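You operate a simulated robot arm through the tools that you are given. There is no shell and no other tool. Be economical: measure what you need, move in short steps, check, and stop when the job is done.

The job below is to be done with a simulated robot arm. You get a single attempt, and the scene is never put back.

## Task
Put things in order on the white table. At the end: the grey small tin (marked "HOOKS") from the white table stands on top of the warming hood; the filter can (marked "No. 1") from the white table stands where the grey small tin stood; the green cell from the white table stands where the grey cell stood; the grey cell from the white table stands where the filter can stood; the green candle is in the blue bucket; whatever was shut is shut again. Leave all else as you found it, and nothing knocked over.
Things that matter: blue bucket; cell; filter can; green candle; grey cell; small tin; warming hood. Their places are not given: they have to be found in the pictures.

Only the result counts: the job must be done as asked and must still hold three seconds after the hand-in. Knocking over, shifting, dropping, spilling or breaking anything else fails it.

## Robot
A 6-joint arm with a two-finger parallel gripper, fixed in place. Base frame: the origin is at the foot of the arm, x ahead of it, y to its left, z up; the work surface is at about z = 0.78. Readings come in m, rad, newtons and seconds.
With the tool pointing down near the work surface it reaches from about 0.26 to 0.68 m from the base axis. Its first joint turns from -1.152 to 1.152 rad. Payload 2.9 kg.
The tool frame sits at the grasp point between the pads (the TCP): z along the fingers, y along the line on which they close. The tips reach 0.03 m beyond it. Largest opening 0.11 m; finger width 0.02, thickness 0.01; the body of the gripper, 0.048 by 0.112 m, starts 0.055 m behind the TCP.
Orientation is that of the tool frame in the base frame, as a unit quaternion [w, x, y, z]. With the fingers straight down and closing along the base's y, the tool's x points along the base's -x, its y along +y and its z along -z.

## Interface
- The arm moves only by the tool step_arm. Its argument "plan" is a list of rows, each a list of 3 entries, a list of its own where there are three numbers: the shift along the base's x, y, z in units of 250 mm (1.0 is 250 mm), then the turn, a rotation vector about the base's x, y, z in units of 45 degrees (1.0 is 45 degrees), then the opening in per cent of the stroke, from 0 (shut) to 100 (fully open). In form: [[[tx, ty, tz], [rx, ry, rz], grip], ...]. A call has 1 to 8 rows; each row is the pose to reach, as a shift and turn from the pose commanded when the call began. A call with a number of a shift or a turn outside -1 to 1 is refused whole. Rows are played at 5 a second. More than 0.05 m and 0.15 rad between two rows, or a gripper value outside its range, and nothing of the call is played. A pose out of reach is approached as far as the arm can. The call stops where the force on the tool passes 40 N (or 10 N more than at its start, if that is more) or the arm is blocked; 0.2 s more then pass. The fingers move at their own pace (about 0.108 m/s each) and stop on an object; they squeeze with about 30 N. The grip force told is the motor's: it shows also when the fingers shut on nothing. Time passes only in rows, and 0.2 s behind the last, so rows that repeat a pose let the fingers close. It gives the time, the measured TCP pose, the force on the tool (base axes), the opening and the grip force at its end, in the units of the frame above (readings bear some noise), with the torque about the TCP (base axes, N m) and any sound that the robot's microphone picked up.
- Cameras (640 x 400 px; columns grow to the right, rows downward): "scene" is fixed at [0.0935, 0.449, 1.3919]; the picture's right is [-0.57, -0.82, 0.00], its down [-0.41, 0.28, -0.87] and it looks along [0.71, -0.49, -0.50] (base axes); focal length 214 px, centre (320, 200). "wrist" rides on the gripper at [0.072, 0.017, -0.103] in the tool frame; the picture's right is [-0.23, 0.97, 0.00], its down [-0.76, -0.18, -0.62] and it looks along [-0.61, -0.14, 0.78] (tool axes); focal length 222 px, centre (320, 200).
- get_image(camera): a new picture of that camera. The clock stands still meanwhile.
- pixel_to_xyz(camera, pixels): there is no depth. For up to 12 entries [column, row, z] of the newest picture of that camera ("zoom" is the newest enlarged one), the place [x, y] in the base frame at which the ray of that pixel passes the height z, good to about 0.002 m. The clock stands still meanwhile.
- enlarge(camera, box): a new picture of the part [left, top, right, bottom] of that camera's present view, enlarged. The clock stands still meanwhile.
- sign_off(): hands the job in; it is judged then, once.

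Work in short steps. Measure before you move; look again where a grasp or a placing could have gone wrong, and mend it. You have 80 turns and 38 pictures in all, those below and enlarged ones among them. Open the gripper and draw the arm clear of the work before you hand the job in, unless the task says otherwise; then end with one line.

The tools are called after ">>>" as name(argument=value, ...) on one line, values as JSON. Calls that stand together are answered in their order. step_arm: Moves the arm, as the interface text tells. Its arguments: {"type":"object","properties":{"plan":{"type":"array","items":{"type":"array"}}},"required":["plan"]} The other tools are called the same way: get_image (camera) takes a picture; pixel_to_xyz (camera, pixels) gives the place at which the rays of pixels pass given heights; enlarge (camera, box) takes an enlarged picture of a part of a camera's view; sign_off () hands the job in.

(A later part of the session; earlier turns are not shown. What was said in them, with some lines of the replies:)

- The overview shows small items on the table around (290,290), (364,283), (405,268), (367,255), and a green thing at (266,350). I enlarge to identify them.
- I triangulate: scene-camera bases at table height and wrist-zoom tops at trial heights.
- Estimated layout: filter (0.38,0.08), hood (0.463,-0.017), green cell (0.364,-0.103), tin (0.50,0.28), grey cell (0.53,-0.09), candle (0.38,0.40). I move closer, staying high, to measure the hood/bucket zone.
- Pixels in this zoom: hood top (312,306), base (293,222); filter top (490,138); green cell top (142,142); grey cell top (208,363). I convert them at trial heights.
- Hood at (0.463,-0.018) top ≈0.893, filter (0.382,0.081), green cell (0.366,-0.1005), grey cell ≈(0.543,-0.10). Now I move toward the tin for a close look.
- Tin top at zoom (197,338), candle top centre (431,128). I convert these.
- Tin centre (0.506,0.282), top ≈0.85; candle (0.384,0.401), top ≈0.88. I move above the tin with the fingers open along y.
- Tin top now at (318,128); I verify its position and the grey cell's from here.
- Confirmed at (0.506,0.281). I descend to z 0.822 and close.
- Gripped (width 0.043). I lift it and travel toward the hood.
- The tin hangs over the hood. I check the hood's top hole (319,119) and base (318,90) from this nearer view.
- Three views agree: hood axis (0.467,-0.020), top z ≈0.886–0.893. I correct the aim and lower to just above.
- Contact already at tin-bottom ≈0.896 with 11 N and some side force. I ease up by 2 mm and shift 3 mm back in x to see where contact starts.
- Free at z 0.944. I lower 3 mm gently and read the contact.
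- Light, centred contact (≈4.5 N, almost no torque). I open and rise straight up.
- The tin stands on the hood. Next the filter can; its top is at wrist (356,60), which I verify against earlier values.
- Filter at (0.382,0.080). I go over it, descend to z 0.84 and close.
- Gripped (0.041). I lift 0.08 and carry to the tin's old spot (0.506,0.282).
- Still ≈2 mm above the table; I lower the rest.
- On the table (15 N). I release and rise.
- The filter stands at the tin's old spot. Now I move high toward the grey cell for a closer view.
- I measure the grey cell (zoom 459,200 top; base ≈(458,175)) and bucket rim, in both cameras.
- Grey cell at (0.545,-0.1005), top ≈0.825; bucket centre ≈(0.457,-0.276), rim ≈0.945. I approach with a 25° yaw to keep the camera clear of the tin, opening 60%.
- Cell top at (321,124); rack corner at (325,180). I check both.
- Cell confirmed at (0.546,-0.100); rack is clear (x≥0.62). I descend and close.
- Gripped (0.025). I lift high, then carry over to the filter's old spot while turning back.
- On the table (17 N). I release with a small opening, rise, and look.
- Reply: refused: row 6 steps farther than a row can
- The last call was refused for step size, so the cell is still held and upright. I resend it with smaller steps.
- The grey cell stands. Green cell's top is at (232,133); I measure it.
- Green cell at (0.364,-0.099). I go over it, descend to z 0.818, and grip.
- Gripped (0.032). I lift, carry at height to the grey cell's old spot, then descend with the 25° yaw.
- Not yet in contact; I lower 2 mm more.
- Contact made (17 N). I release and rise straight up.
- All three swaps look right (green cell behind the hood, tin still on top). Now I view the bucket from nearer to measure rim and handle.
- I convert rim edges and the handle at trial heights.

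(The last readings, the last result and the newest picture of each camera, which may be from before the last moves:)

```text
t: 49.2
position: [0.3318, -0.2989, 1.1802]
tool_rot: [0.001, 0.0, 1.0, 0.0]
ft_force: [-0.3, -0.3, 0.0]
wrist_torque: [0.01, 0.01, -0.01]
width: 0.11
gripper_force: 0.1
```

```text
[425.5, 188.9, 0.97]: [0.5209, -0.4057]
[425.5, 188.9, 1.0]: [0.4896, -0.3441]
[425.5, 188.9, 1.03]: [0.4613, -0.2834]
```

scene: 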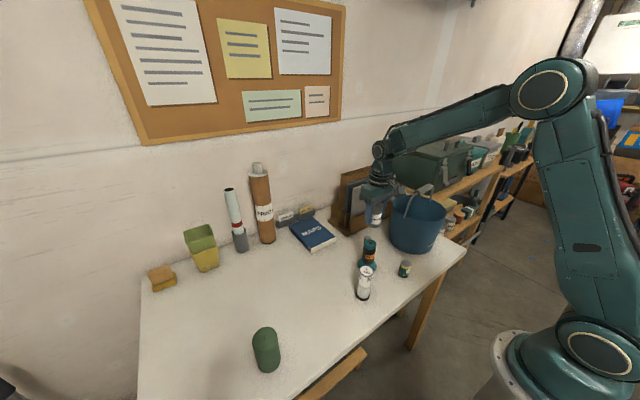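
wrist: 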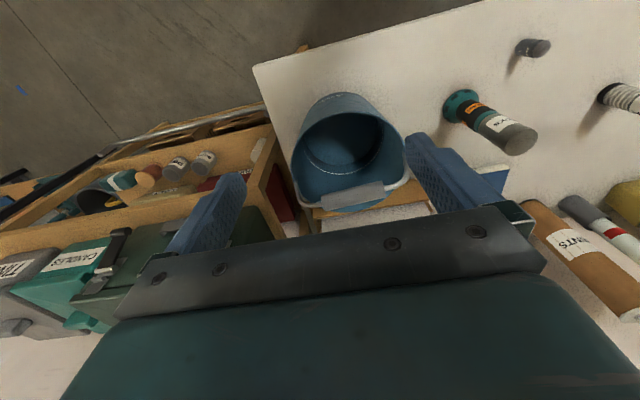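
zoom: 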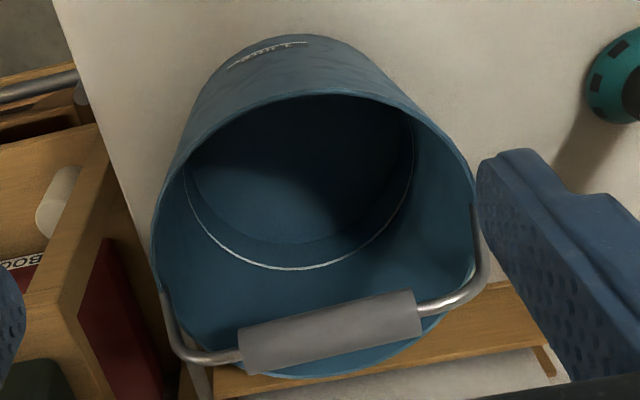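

Handle stands upright over the bucket's middle (grip ≈(0.461,-0.277,1.033)), bucket centre ≈(0.468,-0.278), r≈0.098. The candle must go in on the near (-x) side, with the tool leaning slightly away. First I go to the candle.

>>> step_arm(plan=[[[0.0, 0.18, 0], [0, 0, 0], 100], [[0.0, 0.36, 0], [0, 0, 0], 100], [[0.0, 0.54, 0], [0, 0, 0], 100], [[0.0, 0.72, 0], [0, 0, 0], 100], [[0.0, 0.9, 0], [0, 0, 0], 100], [[0.0, 1.0, 0], [0, 0, 0], 100]])

>>> step_arm(plan=[[[0.0, 0.18, 0], [0, 0, 0], 100], [[0.0, 0.36, 0], [0, 0, 0], 100], [[0.0, 0.54, 0], [0, 0, 0], 100], [[0.0, 0.72, 0], [0, 0, 0], 100], [[0.0, 0.9, 0], [0, 0, 0], 100], [[0.0, 1.0, 0], [0, 0, 0], 100]])

>>> step_arm(plan=[[[0.02, 0.18, 0], [0, 0, 0], 100], [[0.04, 0.36, 0], [0, 0, 0], 100], [[0.06, 0.54, -0.05], [0, 0, 0], 100], [[0.08, 0.7, -0.1], [0, 0, 0], 100], [[0.1, 0.74, -0.2], [0, 0, 0], 100], [[0.1, 0.74, -0.38], [0, 0, 0], 100], [[0.1, 0.74, -0.4], [0, 0, 0], 100]])

>>> get_image(camera="wrist")

```text
t: 50.6
position: [0.3302, -0.0503, 1.1805]
tool_rot: [0.001, 0.001, 1.0, -0.001]
ft_force: [0.4, -0.1, 0.3]
wrist_torque: [0.0, -0.02, 0.01]
width: 0.1101
gripper_force: 0.1
```

```text
t: 52.0
position: [0.3298, 0.2009, 1.1795]
tool_rot: [0.002, 0.0, 1.0, 0.001]
ft_force: [0.4, -0.5, 0.2]
wrist_torque: [0.02, 0.01, 0.0]
width: 0.1099
gripper_force: 0.0
```

```text
t: 53.6
position: [0.3551, 0.3863, 1.0789]
tool_rot: [0.001, 0.0, 1.0, -0.001]
ft_force: [-0.3, 0.4, 0.3]
wrist_torque: [0.05, 0.0, 0.02]
width: 0.1101
gripper_force: 0.0
```

```text
11 pictures are left
```

wrist: 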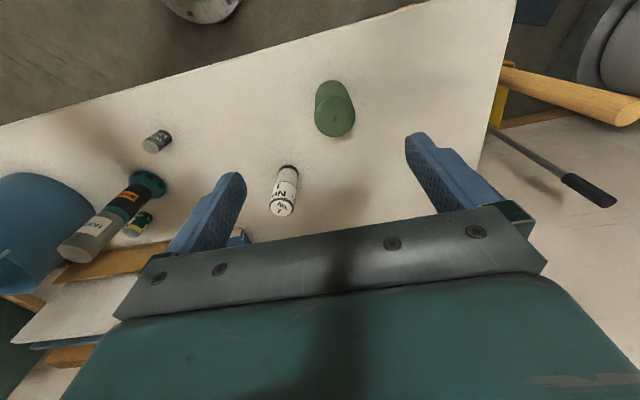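

Candle top at (336,117); I measure.

>>> pixel_to_xyz(camera="wrist", pixels=[[336, 117, 0.87], [336, 117, 0.88], [336, 117, 0.89], [316, 117, 0.88], [356, 114, 0.88], [334, 80, 0.78], [314, 97, 0.78], [352, 92, 0.78]])

```text
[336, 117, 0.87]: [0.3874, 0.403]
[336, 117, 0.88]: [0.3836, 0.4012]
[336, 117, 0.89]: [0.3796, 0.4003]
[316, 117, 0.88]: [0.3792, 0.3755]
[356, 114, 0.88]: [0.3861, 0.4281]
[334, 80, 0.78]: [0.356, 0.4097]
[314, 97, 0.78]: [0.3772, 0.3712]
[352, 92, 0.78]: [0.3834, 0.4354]
```

Candle at (0.384,0.402), top ≈0.88. I descend to z 0.862 and grip it near the top.

>>> step_arm(plan=[[[0.112, 0.068, -0.1], [0, 0, 0], 100], [[0.112, 0.068, -0.28], [0, 0, 0], 100], [[0.112, 0.068, -0.46], [0, 0, 0], 100], [[0.112, 0.068, -0.64], [0, 0, 0], 100], [[0.112, 0.068, -0.8], [0, 0, 0], 100], [[0.112, 0.068, -0.874], [0, 0, 0], 100], [[0.112, 0.068, -0.874], [0, 0, 0], 100]])

>>> step_arm(plan=[[[0, 0, 0], [0, 0, 0], 0], [[0, 0, 0], [0, 0, 0], 0], [[0, 0, 0], [0, 0, 0], 0], [[0, 0, 0], [0, 0, 0], 0]])

>>> step_arm(plan=[[[0, 0, 0.18], [0, 0, 0], 0], [[0, 0, 0.36], [0, 0, 0], 0], [[0, 0, 0.54], [0, 0, 0], 0], [[0, 0, 0.72], [0, 0, 0], 0], [[0, 0, 0.9], [0, 0, 0], 0], [[0, 0, 1.0], [0, 0, 0], 0]])

```text
t: 55.2
position: [0.3836, 0.4022, 0.8616]
tool_rot: [0.001, 0.0, 1.0, -0.001]
ft_force: [-0.6, 0.3, -0.1]
wrist_torque: [-0.01, 0.01, 0.01]
width: 0.1096
gripper_force: 0.1
```

```text
t: 56.2
position: [0.3835, 0.4024, 0.8618]
tool_rot: [0.0, 0.0, 1.0, -0.001]
ft_force: [-0.1, 0.1, -0.5]
wrist_torque: [0.04, 0.01, 0.02]
width: 0.0537
gripper_force: 30.4
```

```text
t: 57.6
position: [0.3834, 0.4023, 1.1121]
tool_rot: [0.0, 0.0, 1.0, 0.0]
ft_force: [-1.1, -0.5, -2.4]
wrist_torque: [0.0, -0.02, 0.01]
width: 0.0536
gripper_force: 30.8
```

Gripped (0.054) and lifted. I carry it across at z≈1.16 to above the near side of the bucket.

>>> step_arm(plan=[[[0, -0.1, 0.1], [0, 0, 0], 0], [[0, -0.25, 0.2], [0, 0, 0], 0], [[0, -0.43, 0.2], [0, 0, 0], 0], [[0, -0.61, 0.2], [0, 0, 0], 0], [[0, -0.8, 0.2], [0, 0, 0], 0], [[0, -0.98, 0.2], [0, 0, 0], 0]])

>>> step_arm(plan=[[[0, -0.18, 0], [0, 0, 0], 0], [[0, -0.36, 0], [0, 0, 0], 0], [[0, -0.54, 0], [0, 0, 0], 0], [[0, -0.72, 0], [0, 0, 0], 0], [[0, -0.9, 0], [0, 0, 0], 0], [[0, -1.0, 0], [0, 0, 0], 0]])

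>>> step_arm(plan=[[[0, -0.18, 0], [0, -0.05, 0], 0], [[0, -0.36, 0], [0, -0.1, 0], 0], [[0, -0.54, 0], [0, -0.16, 0], 0], [[0.02, -0.7, 0], [0, -0.22, 0], 0], [[0.04, -0.74, 0], [0, -0.267, 0], 0], [[0.04, -0.74, 0], [0, -0.267, 0], 0]])

>>> get_image(camera="wrist")

>>> enlarge(camera="scene", box=[360, 120, 500, 270])

```text
t: 59.0
position: [0.3833, 0.1575, 1.1624]
tool_rot: [0.001, 0.0, 1.0, 0.0]
ft_force: [0.2, -0.2, -2.5]
wrist_torque: [0.02, 0.0, 0.01]
width: 0.0537
gripper_force: 30.0
```

```text
t: 60.4
position: [0.3826, -0.092, 1.161]
tool_rot: [0.001, -0.001, 1.0, 0.001]
ft_force: [-0.1, -0.5, -2.6]
wrist_torque: [-0.04, -0.01, -0.02]
width: 0.0538
gripper_force: 29.8
```

```text
t: 61.8
position: [0.393, -0.2777, 1.1604]
tool_rot: [0.105, 0.0, 0.994, 0.0]
ft_force: [0.1, -0.9, -2.0]
wrist_torque: [0.0, 0.04, 0.0]
width: 0.0537
gripper_force: 29.8
```

```text
10 pictures are left
```

wrist: 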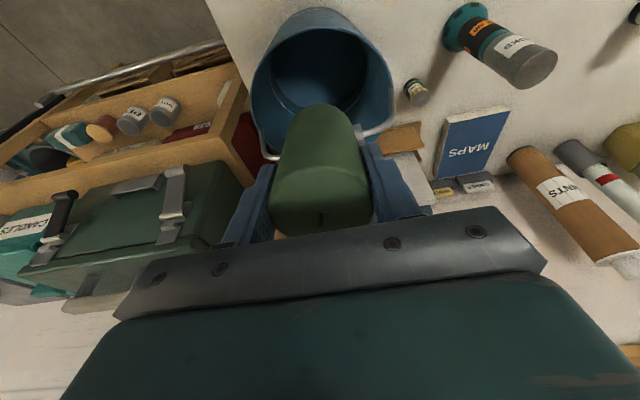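

```text
2.67 times, centred on (430, 195) of scene
```

zoom: 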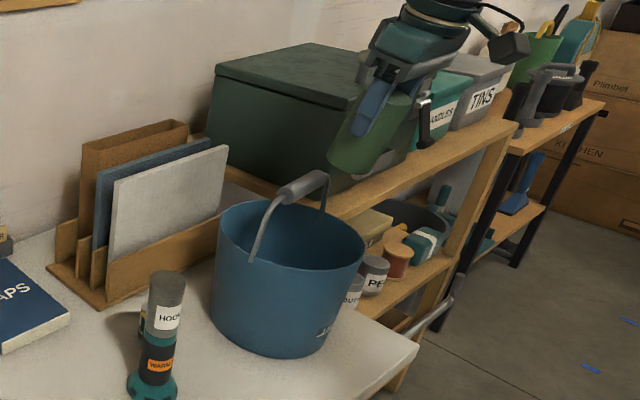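

The candle's lower end leans toward the bucket's inside, handle is clear. I lower to z 1.02 and look.

>>> step_arm(plan=[[[0, 0, -0.12], [0, 0, 0], 0], [[0, 0, -0.24], [0, 0, 0], 0], [[0, 0, -0.36], [0, 0, 0], 0], [[0, 0, -0.48], [0, 0, 0], 0], [[0, 0, -0.57], [0, 0, 0], 0], [[0, 0, -0.57], [0, 0, 0], 0]])

>>> enlarge(camera="scene", box=[380, 150, 480, 270])

>>> get_image(camera="wrist")

```text
t: 63.2
position: [0.3938, -0.2777, 1.0188]
tool_rot: [0.106, -0.001, 0.994, 0.001]
ft_force: [0.8, -0.6, -2.5]
wrist_torque: [0.0, 0.06, 0.02]
width: 0.0538
gripper_force: 29.9
```

```text
3.33 times, centred on (430, 210) of scene
```

zoom: 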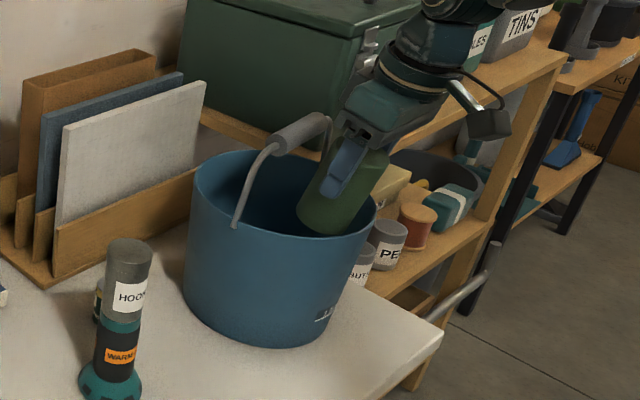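

```text
7 pictures are left
```

wrist: 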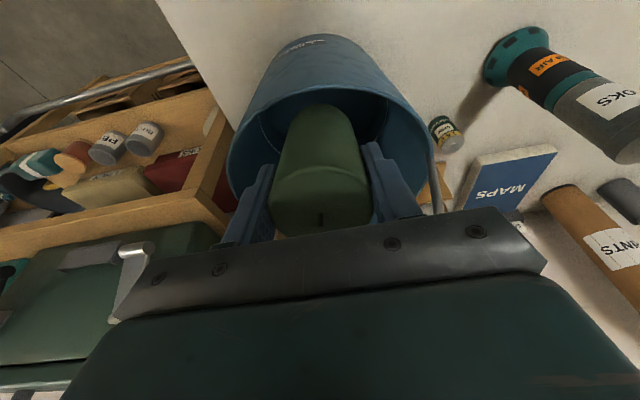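

The candle end is inside the rim with the handle clear. I keep lowering while easing +x.

>>> step_arm(plan=[[[0.016, 0, -0.08], [0, 0, 0], 0], [[0.032, 0, -0.16], [0, 0, 0], 0], [[0.048, 0, -0.24], [0, 0, 0], 0], [[0.064, 0, -0.32], [0, 0, 0], 0], [[0.08, 0, -0.4], [0, 0, 0], 0], [[0.09, 0, -0.44], [0, 0, 0], 0], [[0.09, 0, -0.44], [0, 0, 0], 0]])

>>> enlarge(camera="scene", box=[380, 150, 480, 270])

```text
t: 64.8
position: [0.4154, -0.2779, 0.909]
tool_rot: [0.105, -0.001, 0.994, 0.0]
ft_force: [0.8, -0.5, -1.8]
wrist_torque: [-0.01, 0.04, 0.03]
width: 0.0538
gripper_force: 29.7
```

```text
3.33 times, centred on (430, 210) of scene
```

zoom: 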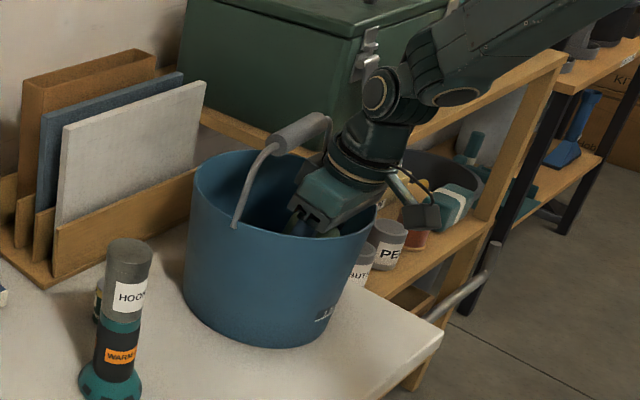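

Clear so far. I lower to z≈0.893 with a little more +x.

>>> step_arm(plan=[[[0.02, 0, -0.02], [0, 0, 0], 0], [[0.032, 0, -0.045], [0, 0, 0], 0], [[0.032, 0, -0.068], [0, 0, 0], 0], [[0.032, 0, -0.068], [0, 0, 0], 0]])

```text
t: 65.5
position: [0.4243, -0.2778, 0.9012]
tool_rot: [0.109, 0.0, 0.994, -0.002]
ft_force: [-3.4, 0.5, 9.8]
wrist_torque: [0.52, 0.29, 0.05]
width: 0.0538
gripper_force: 30.3
stopped in row 3: the force on the tool passed its limit (the readings are from after the stop); the commanded pose is now the measured one
```

The torque pattern says a gripper-body corner (+y side) touched the rim. I back up 8 mm, then shift slightly -y and +x before trying lower.

>>> step_arm(plan=[[[0, 0, 0.032], [0, 0, 0], 0], [[0.012, -0.03, 0.032], [0, 0, 0], 0], [[0.012, -0.03, 0.032], [0, 0, 0], 0]])

>>> get_image(camera="wrist")

```text
t: 66.3
position: [0.4272, -0.2854, 0.9081]
tool_rot: [0.109, 0.001, 0.994, -0.002]
ft_force: [0.4, 0.1, -1.6]
wrist_torque: [0.01, 0.05, -0.01]
width: 0.0536
gripper_force: 29.7
```

```text
5 pictures are left
```

wrist: 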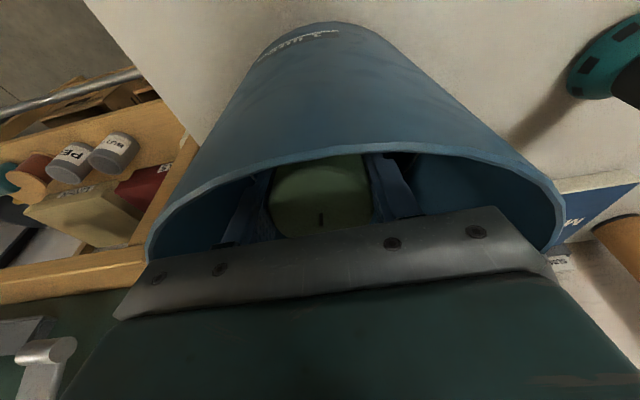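

Free again. I try lowering slowly here by up to 14 mm.

>>> step_arm(plan=[[[0.004, 0.01, -0.014], [0, 0, 0], 0], [[0.008, 0.01, -0.026], [0, 0, 0], 0], [[0.008, 0.01, -0.038], [0, 0, 0], 0], [[0.008, 0.01, -0.038], [0, 0, 0], 0]])

```text
t: 67.3
position: [0.43, -0.283, 0.901]
tool_rot: [0.11, 0.001, 0.994, -0.003]
ft_force: [-3.8, 2.4, 15.8]
wrist_torque: [-1.08, 0.43, -0.3]
width: 0.054
gripper_force: 29.4
```

Now the other corner touches, so the palm just spans the rim: z≈0.904 at y≈-0.280 is as low as it goes. I back off 3 mm, centre in y, and release (bottom edge ≈2–3 cm over the floor, inside the bucket).

>>> step_arm(plan=[[[0, 0.006, 0.02], [0, 0, 0], 0], [[-0.008, 0.01, 0.022], [0, 0, 0], 0], [[-0.008, 0.01, 0.022], [0, 0, 0], 0]])

```text
t: 68.1
position: [0.4261, -0.2805, 0.9042]
tool_rot: [0.108, 0.0, 0.994, -0.002]
ft_force: [-0.5, -0.7, -1.6]
wrist_torque: [-0.01, 0.02, 0.01]
width: 0.0539
gripper_force: 30.1
```

Free of contact. I open, wait, and withdraw along the entry path.

>>> step_arm(plan=[[[0, 0, 0], [0, 0, 0], 66], [[0, 0, 0], [0, 0, 0], 66], [[0, 0, 0], [0, 0, 0], 66], [[0, 0, 0.06], [0, 0, 0], 66], [[-0.02, 0, 0.14], [0, 0, 0], 66], [[-0.06, 0, 0.26], [0, 0, 0], 66], [[-0.1, 0, 0.4], [0, 0, 0], 66], [[-0.13, 0, 0.56], [0, 0, 0], 66]])

>>> step_arm(plan=[[[-0.06, 0, 0.18], [0, 0.1, 0], 66], [[-0.14, 0, 0.34], [0, 0.2, 0], 66], [[-0.2, 0, 0.44], [0, 0.267, 0], 66], [[-0.2, 0, 0.48], [0, 0.267, 0], 66], [[-0.2, 0, 0.48], [0, 0.267, 0], 66]])

>>> get_image(camera="wrist")

```text
t: 69.9
position: [0.3951, -0.2805, 1.0447]
tool_rot: [0.108, 0.0, 0.994, -0.002]
ft_force: [-0.3, -0.3, -0.6]
wrist_torque: [0.03, 0.0, 0.01]
width: 0.0723
gripper_force: 0.1
```

```text
t: 71.1
position: [0.3441, -0.2809, 1.1648]
tool_rot: [0.004, 0.0, 1.0, -0.003]
ft_force: [0.3, -0.5, 0.3]
wrist_torque: [-0.02, -0.01, 0.0]
width: 0.0728
gripper_force: 0.2
```

```text
4 pictures are left
```

wrist: 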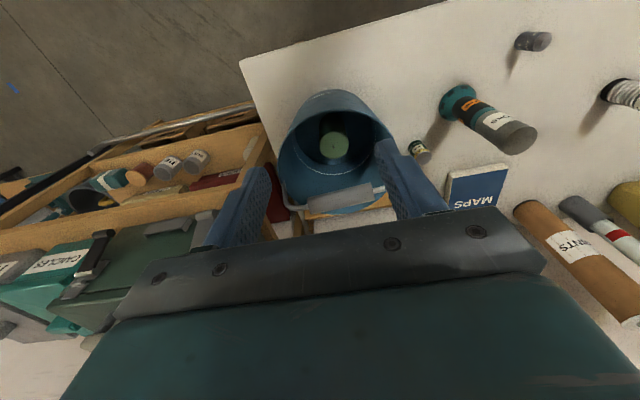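

The candle stands upright in the bucket. I draw the arm clear and take a last scene check.

>>> step_arm(plan=[[[0, 0.1, 0.15], [0, 0, 0], 100], [[0, 0.2, 0.3], [0, 0, 0], 100], [[0, 0.35, 0.4], [0, 0, 0], 100], [[0, 0.5, 0.5], [0, 0, 0], 100], [[0, 0.65, 0.6], [0, 0, 0], 100], [[0, 0.8, 0.7], [0, 0, 0], 100], [[0, 0.8, 0.7], [0, 0, 0], 100]])

>>> get_image(camera="scene")

>>> enlarge(camera="scene", box=[330, 160, 470, 310])

```text
t: 72.7
position: [0.3457, -0.0799, 1.3396]
tool_rot: [0.004, 0.0, 1.0, -0.001]
ft_force: [-0.1, -0.2, 0.1]
wrist_torque: [0.02, 0.02, -0.01]
width: 0.1098
gripper_force: 0.0
```

```text
3 pictures are left
```

scene: 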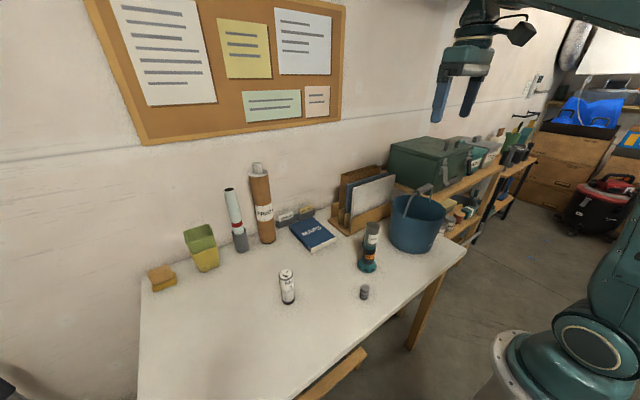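

```text
2.67 times, centred on (400, 235) of scene
```

zoom: 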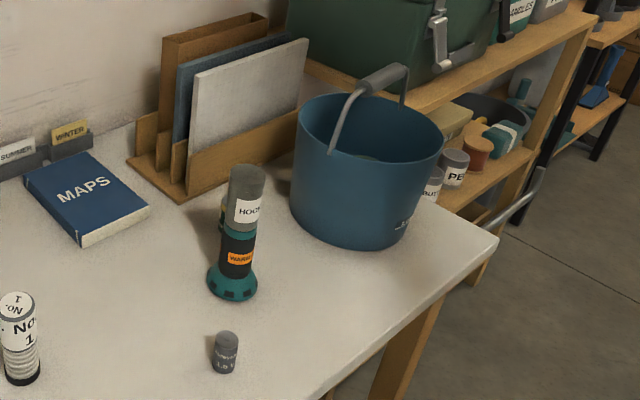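

Everything is in its requested place and upright, and the arm is clear, so I hand in.

>>> sign_off()

```text
The job is handed in.
```

The job is done and handed in. In the last pictures the tin stands on the warming hood, and the filter can and both cells stand in their new places. The green candle stands upright in the blue bucket, released about 2–3 cm above its floor. The gripper touched the bucket rim twice while lowering the candle and may have moved the bucket a few millimetres. Nothing that was shut had to be opened.
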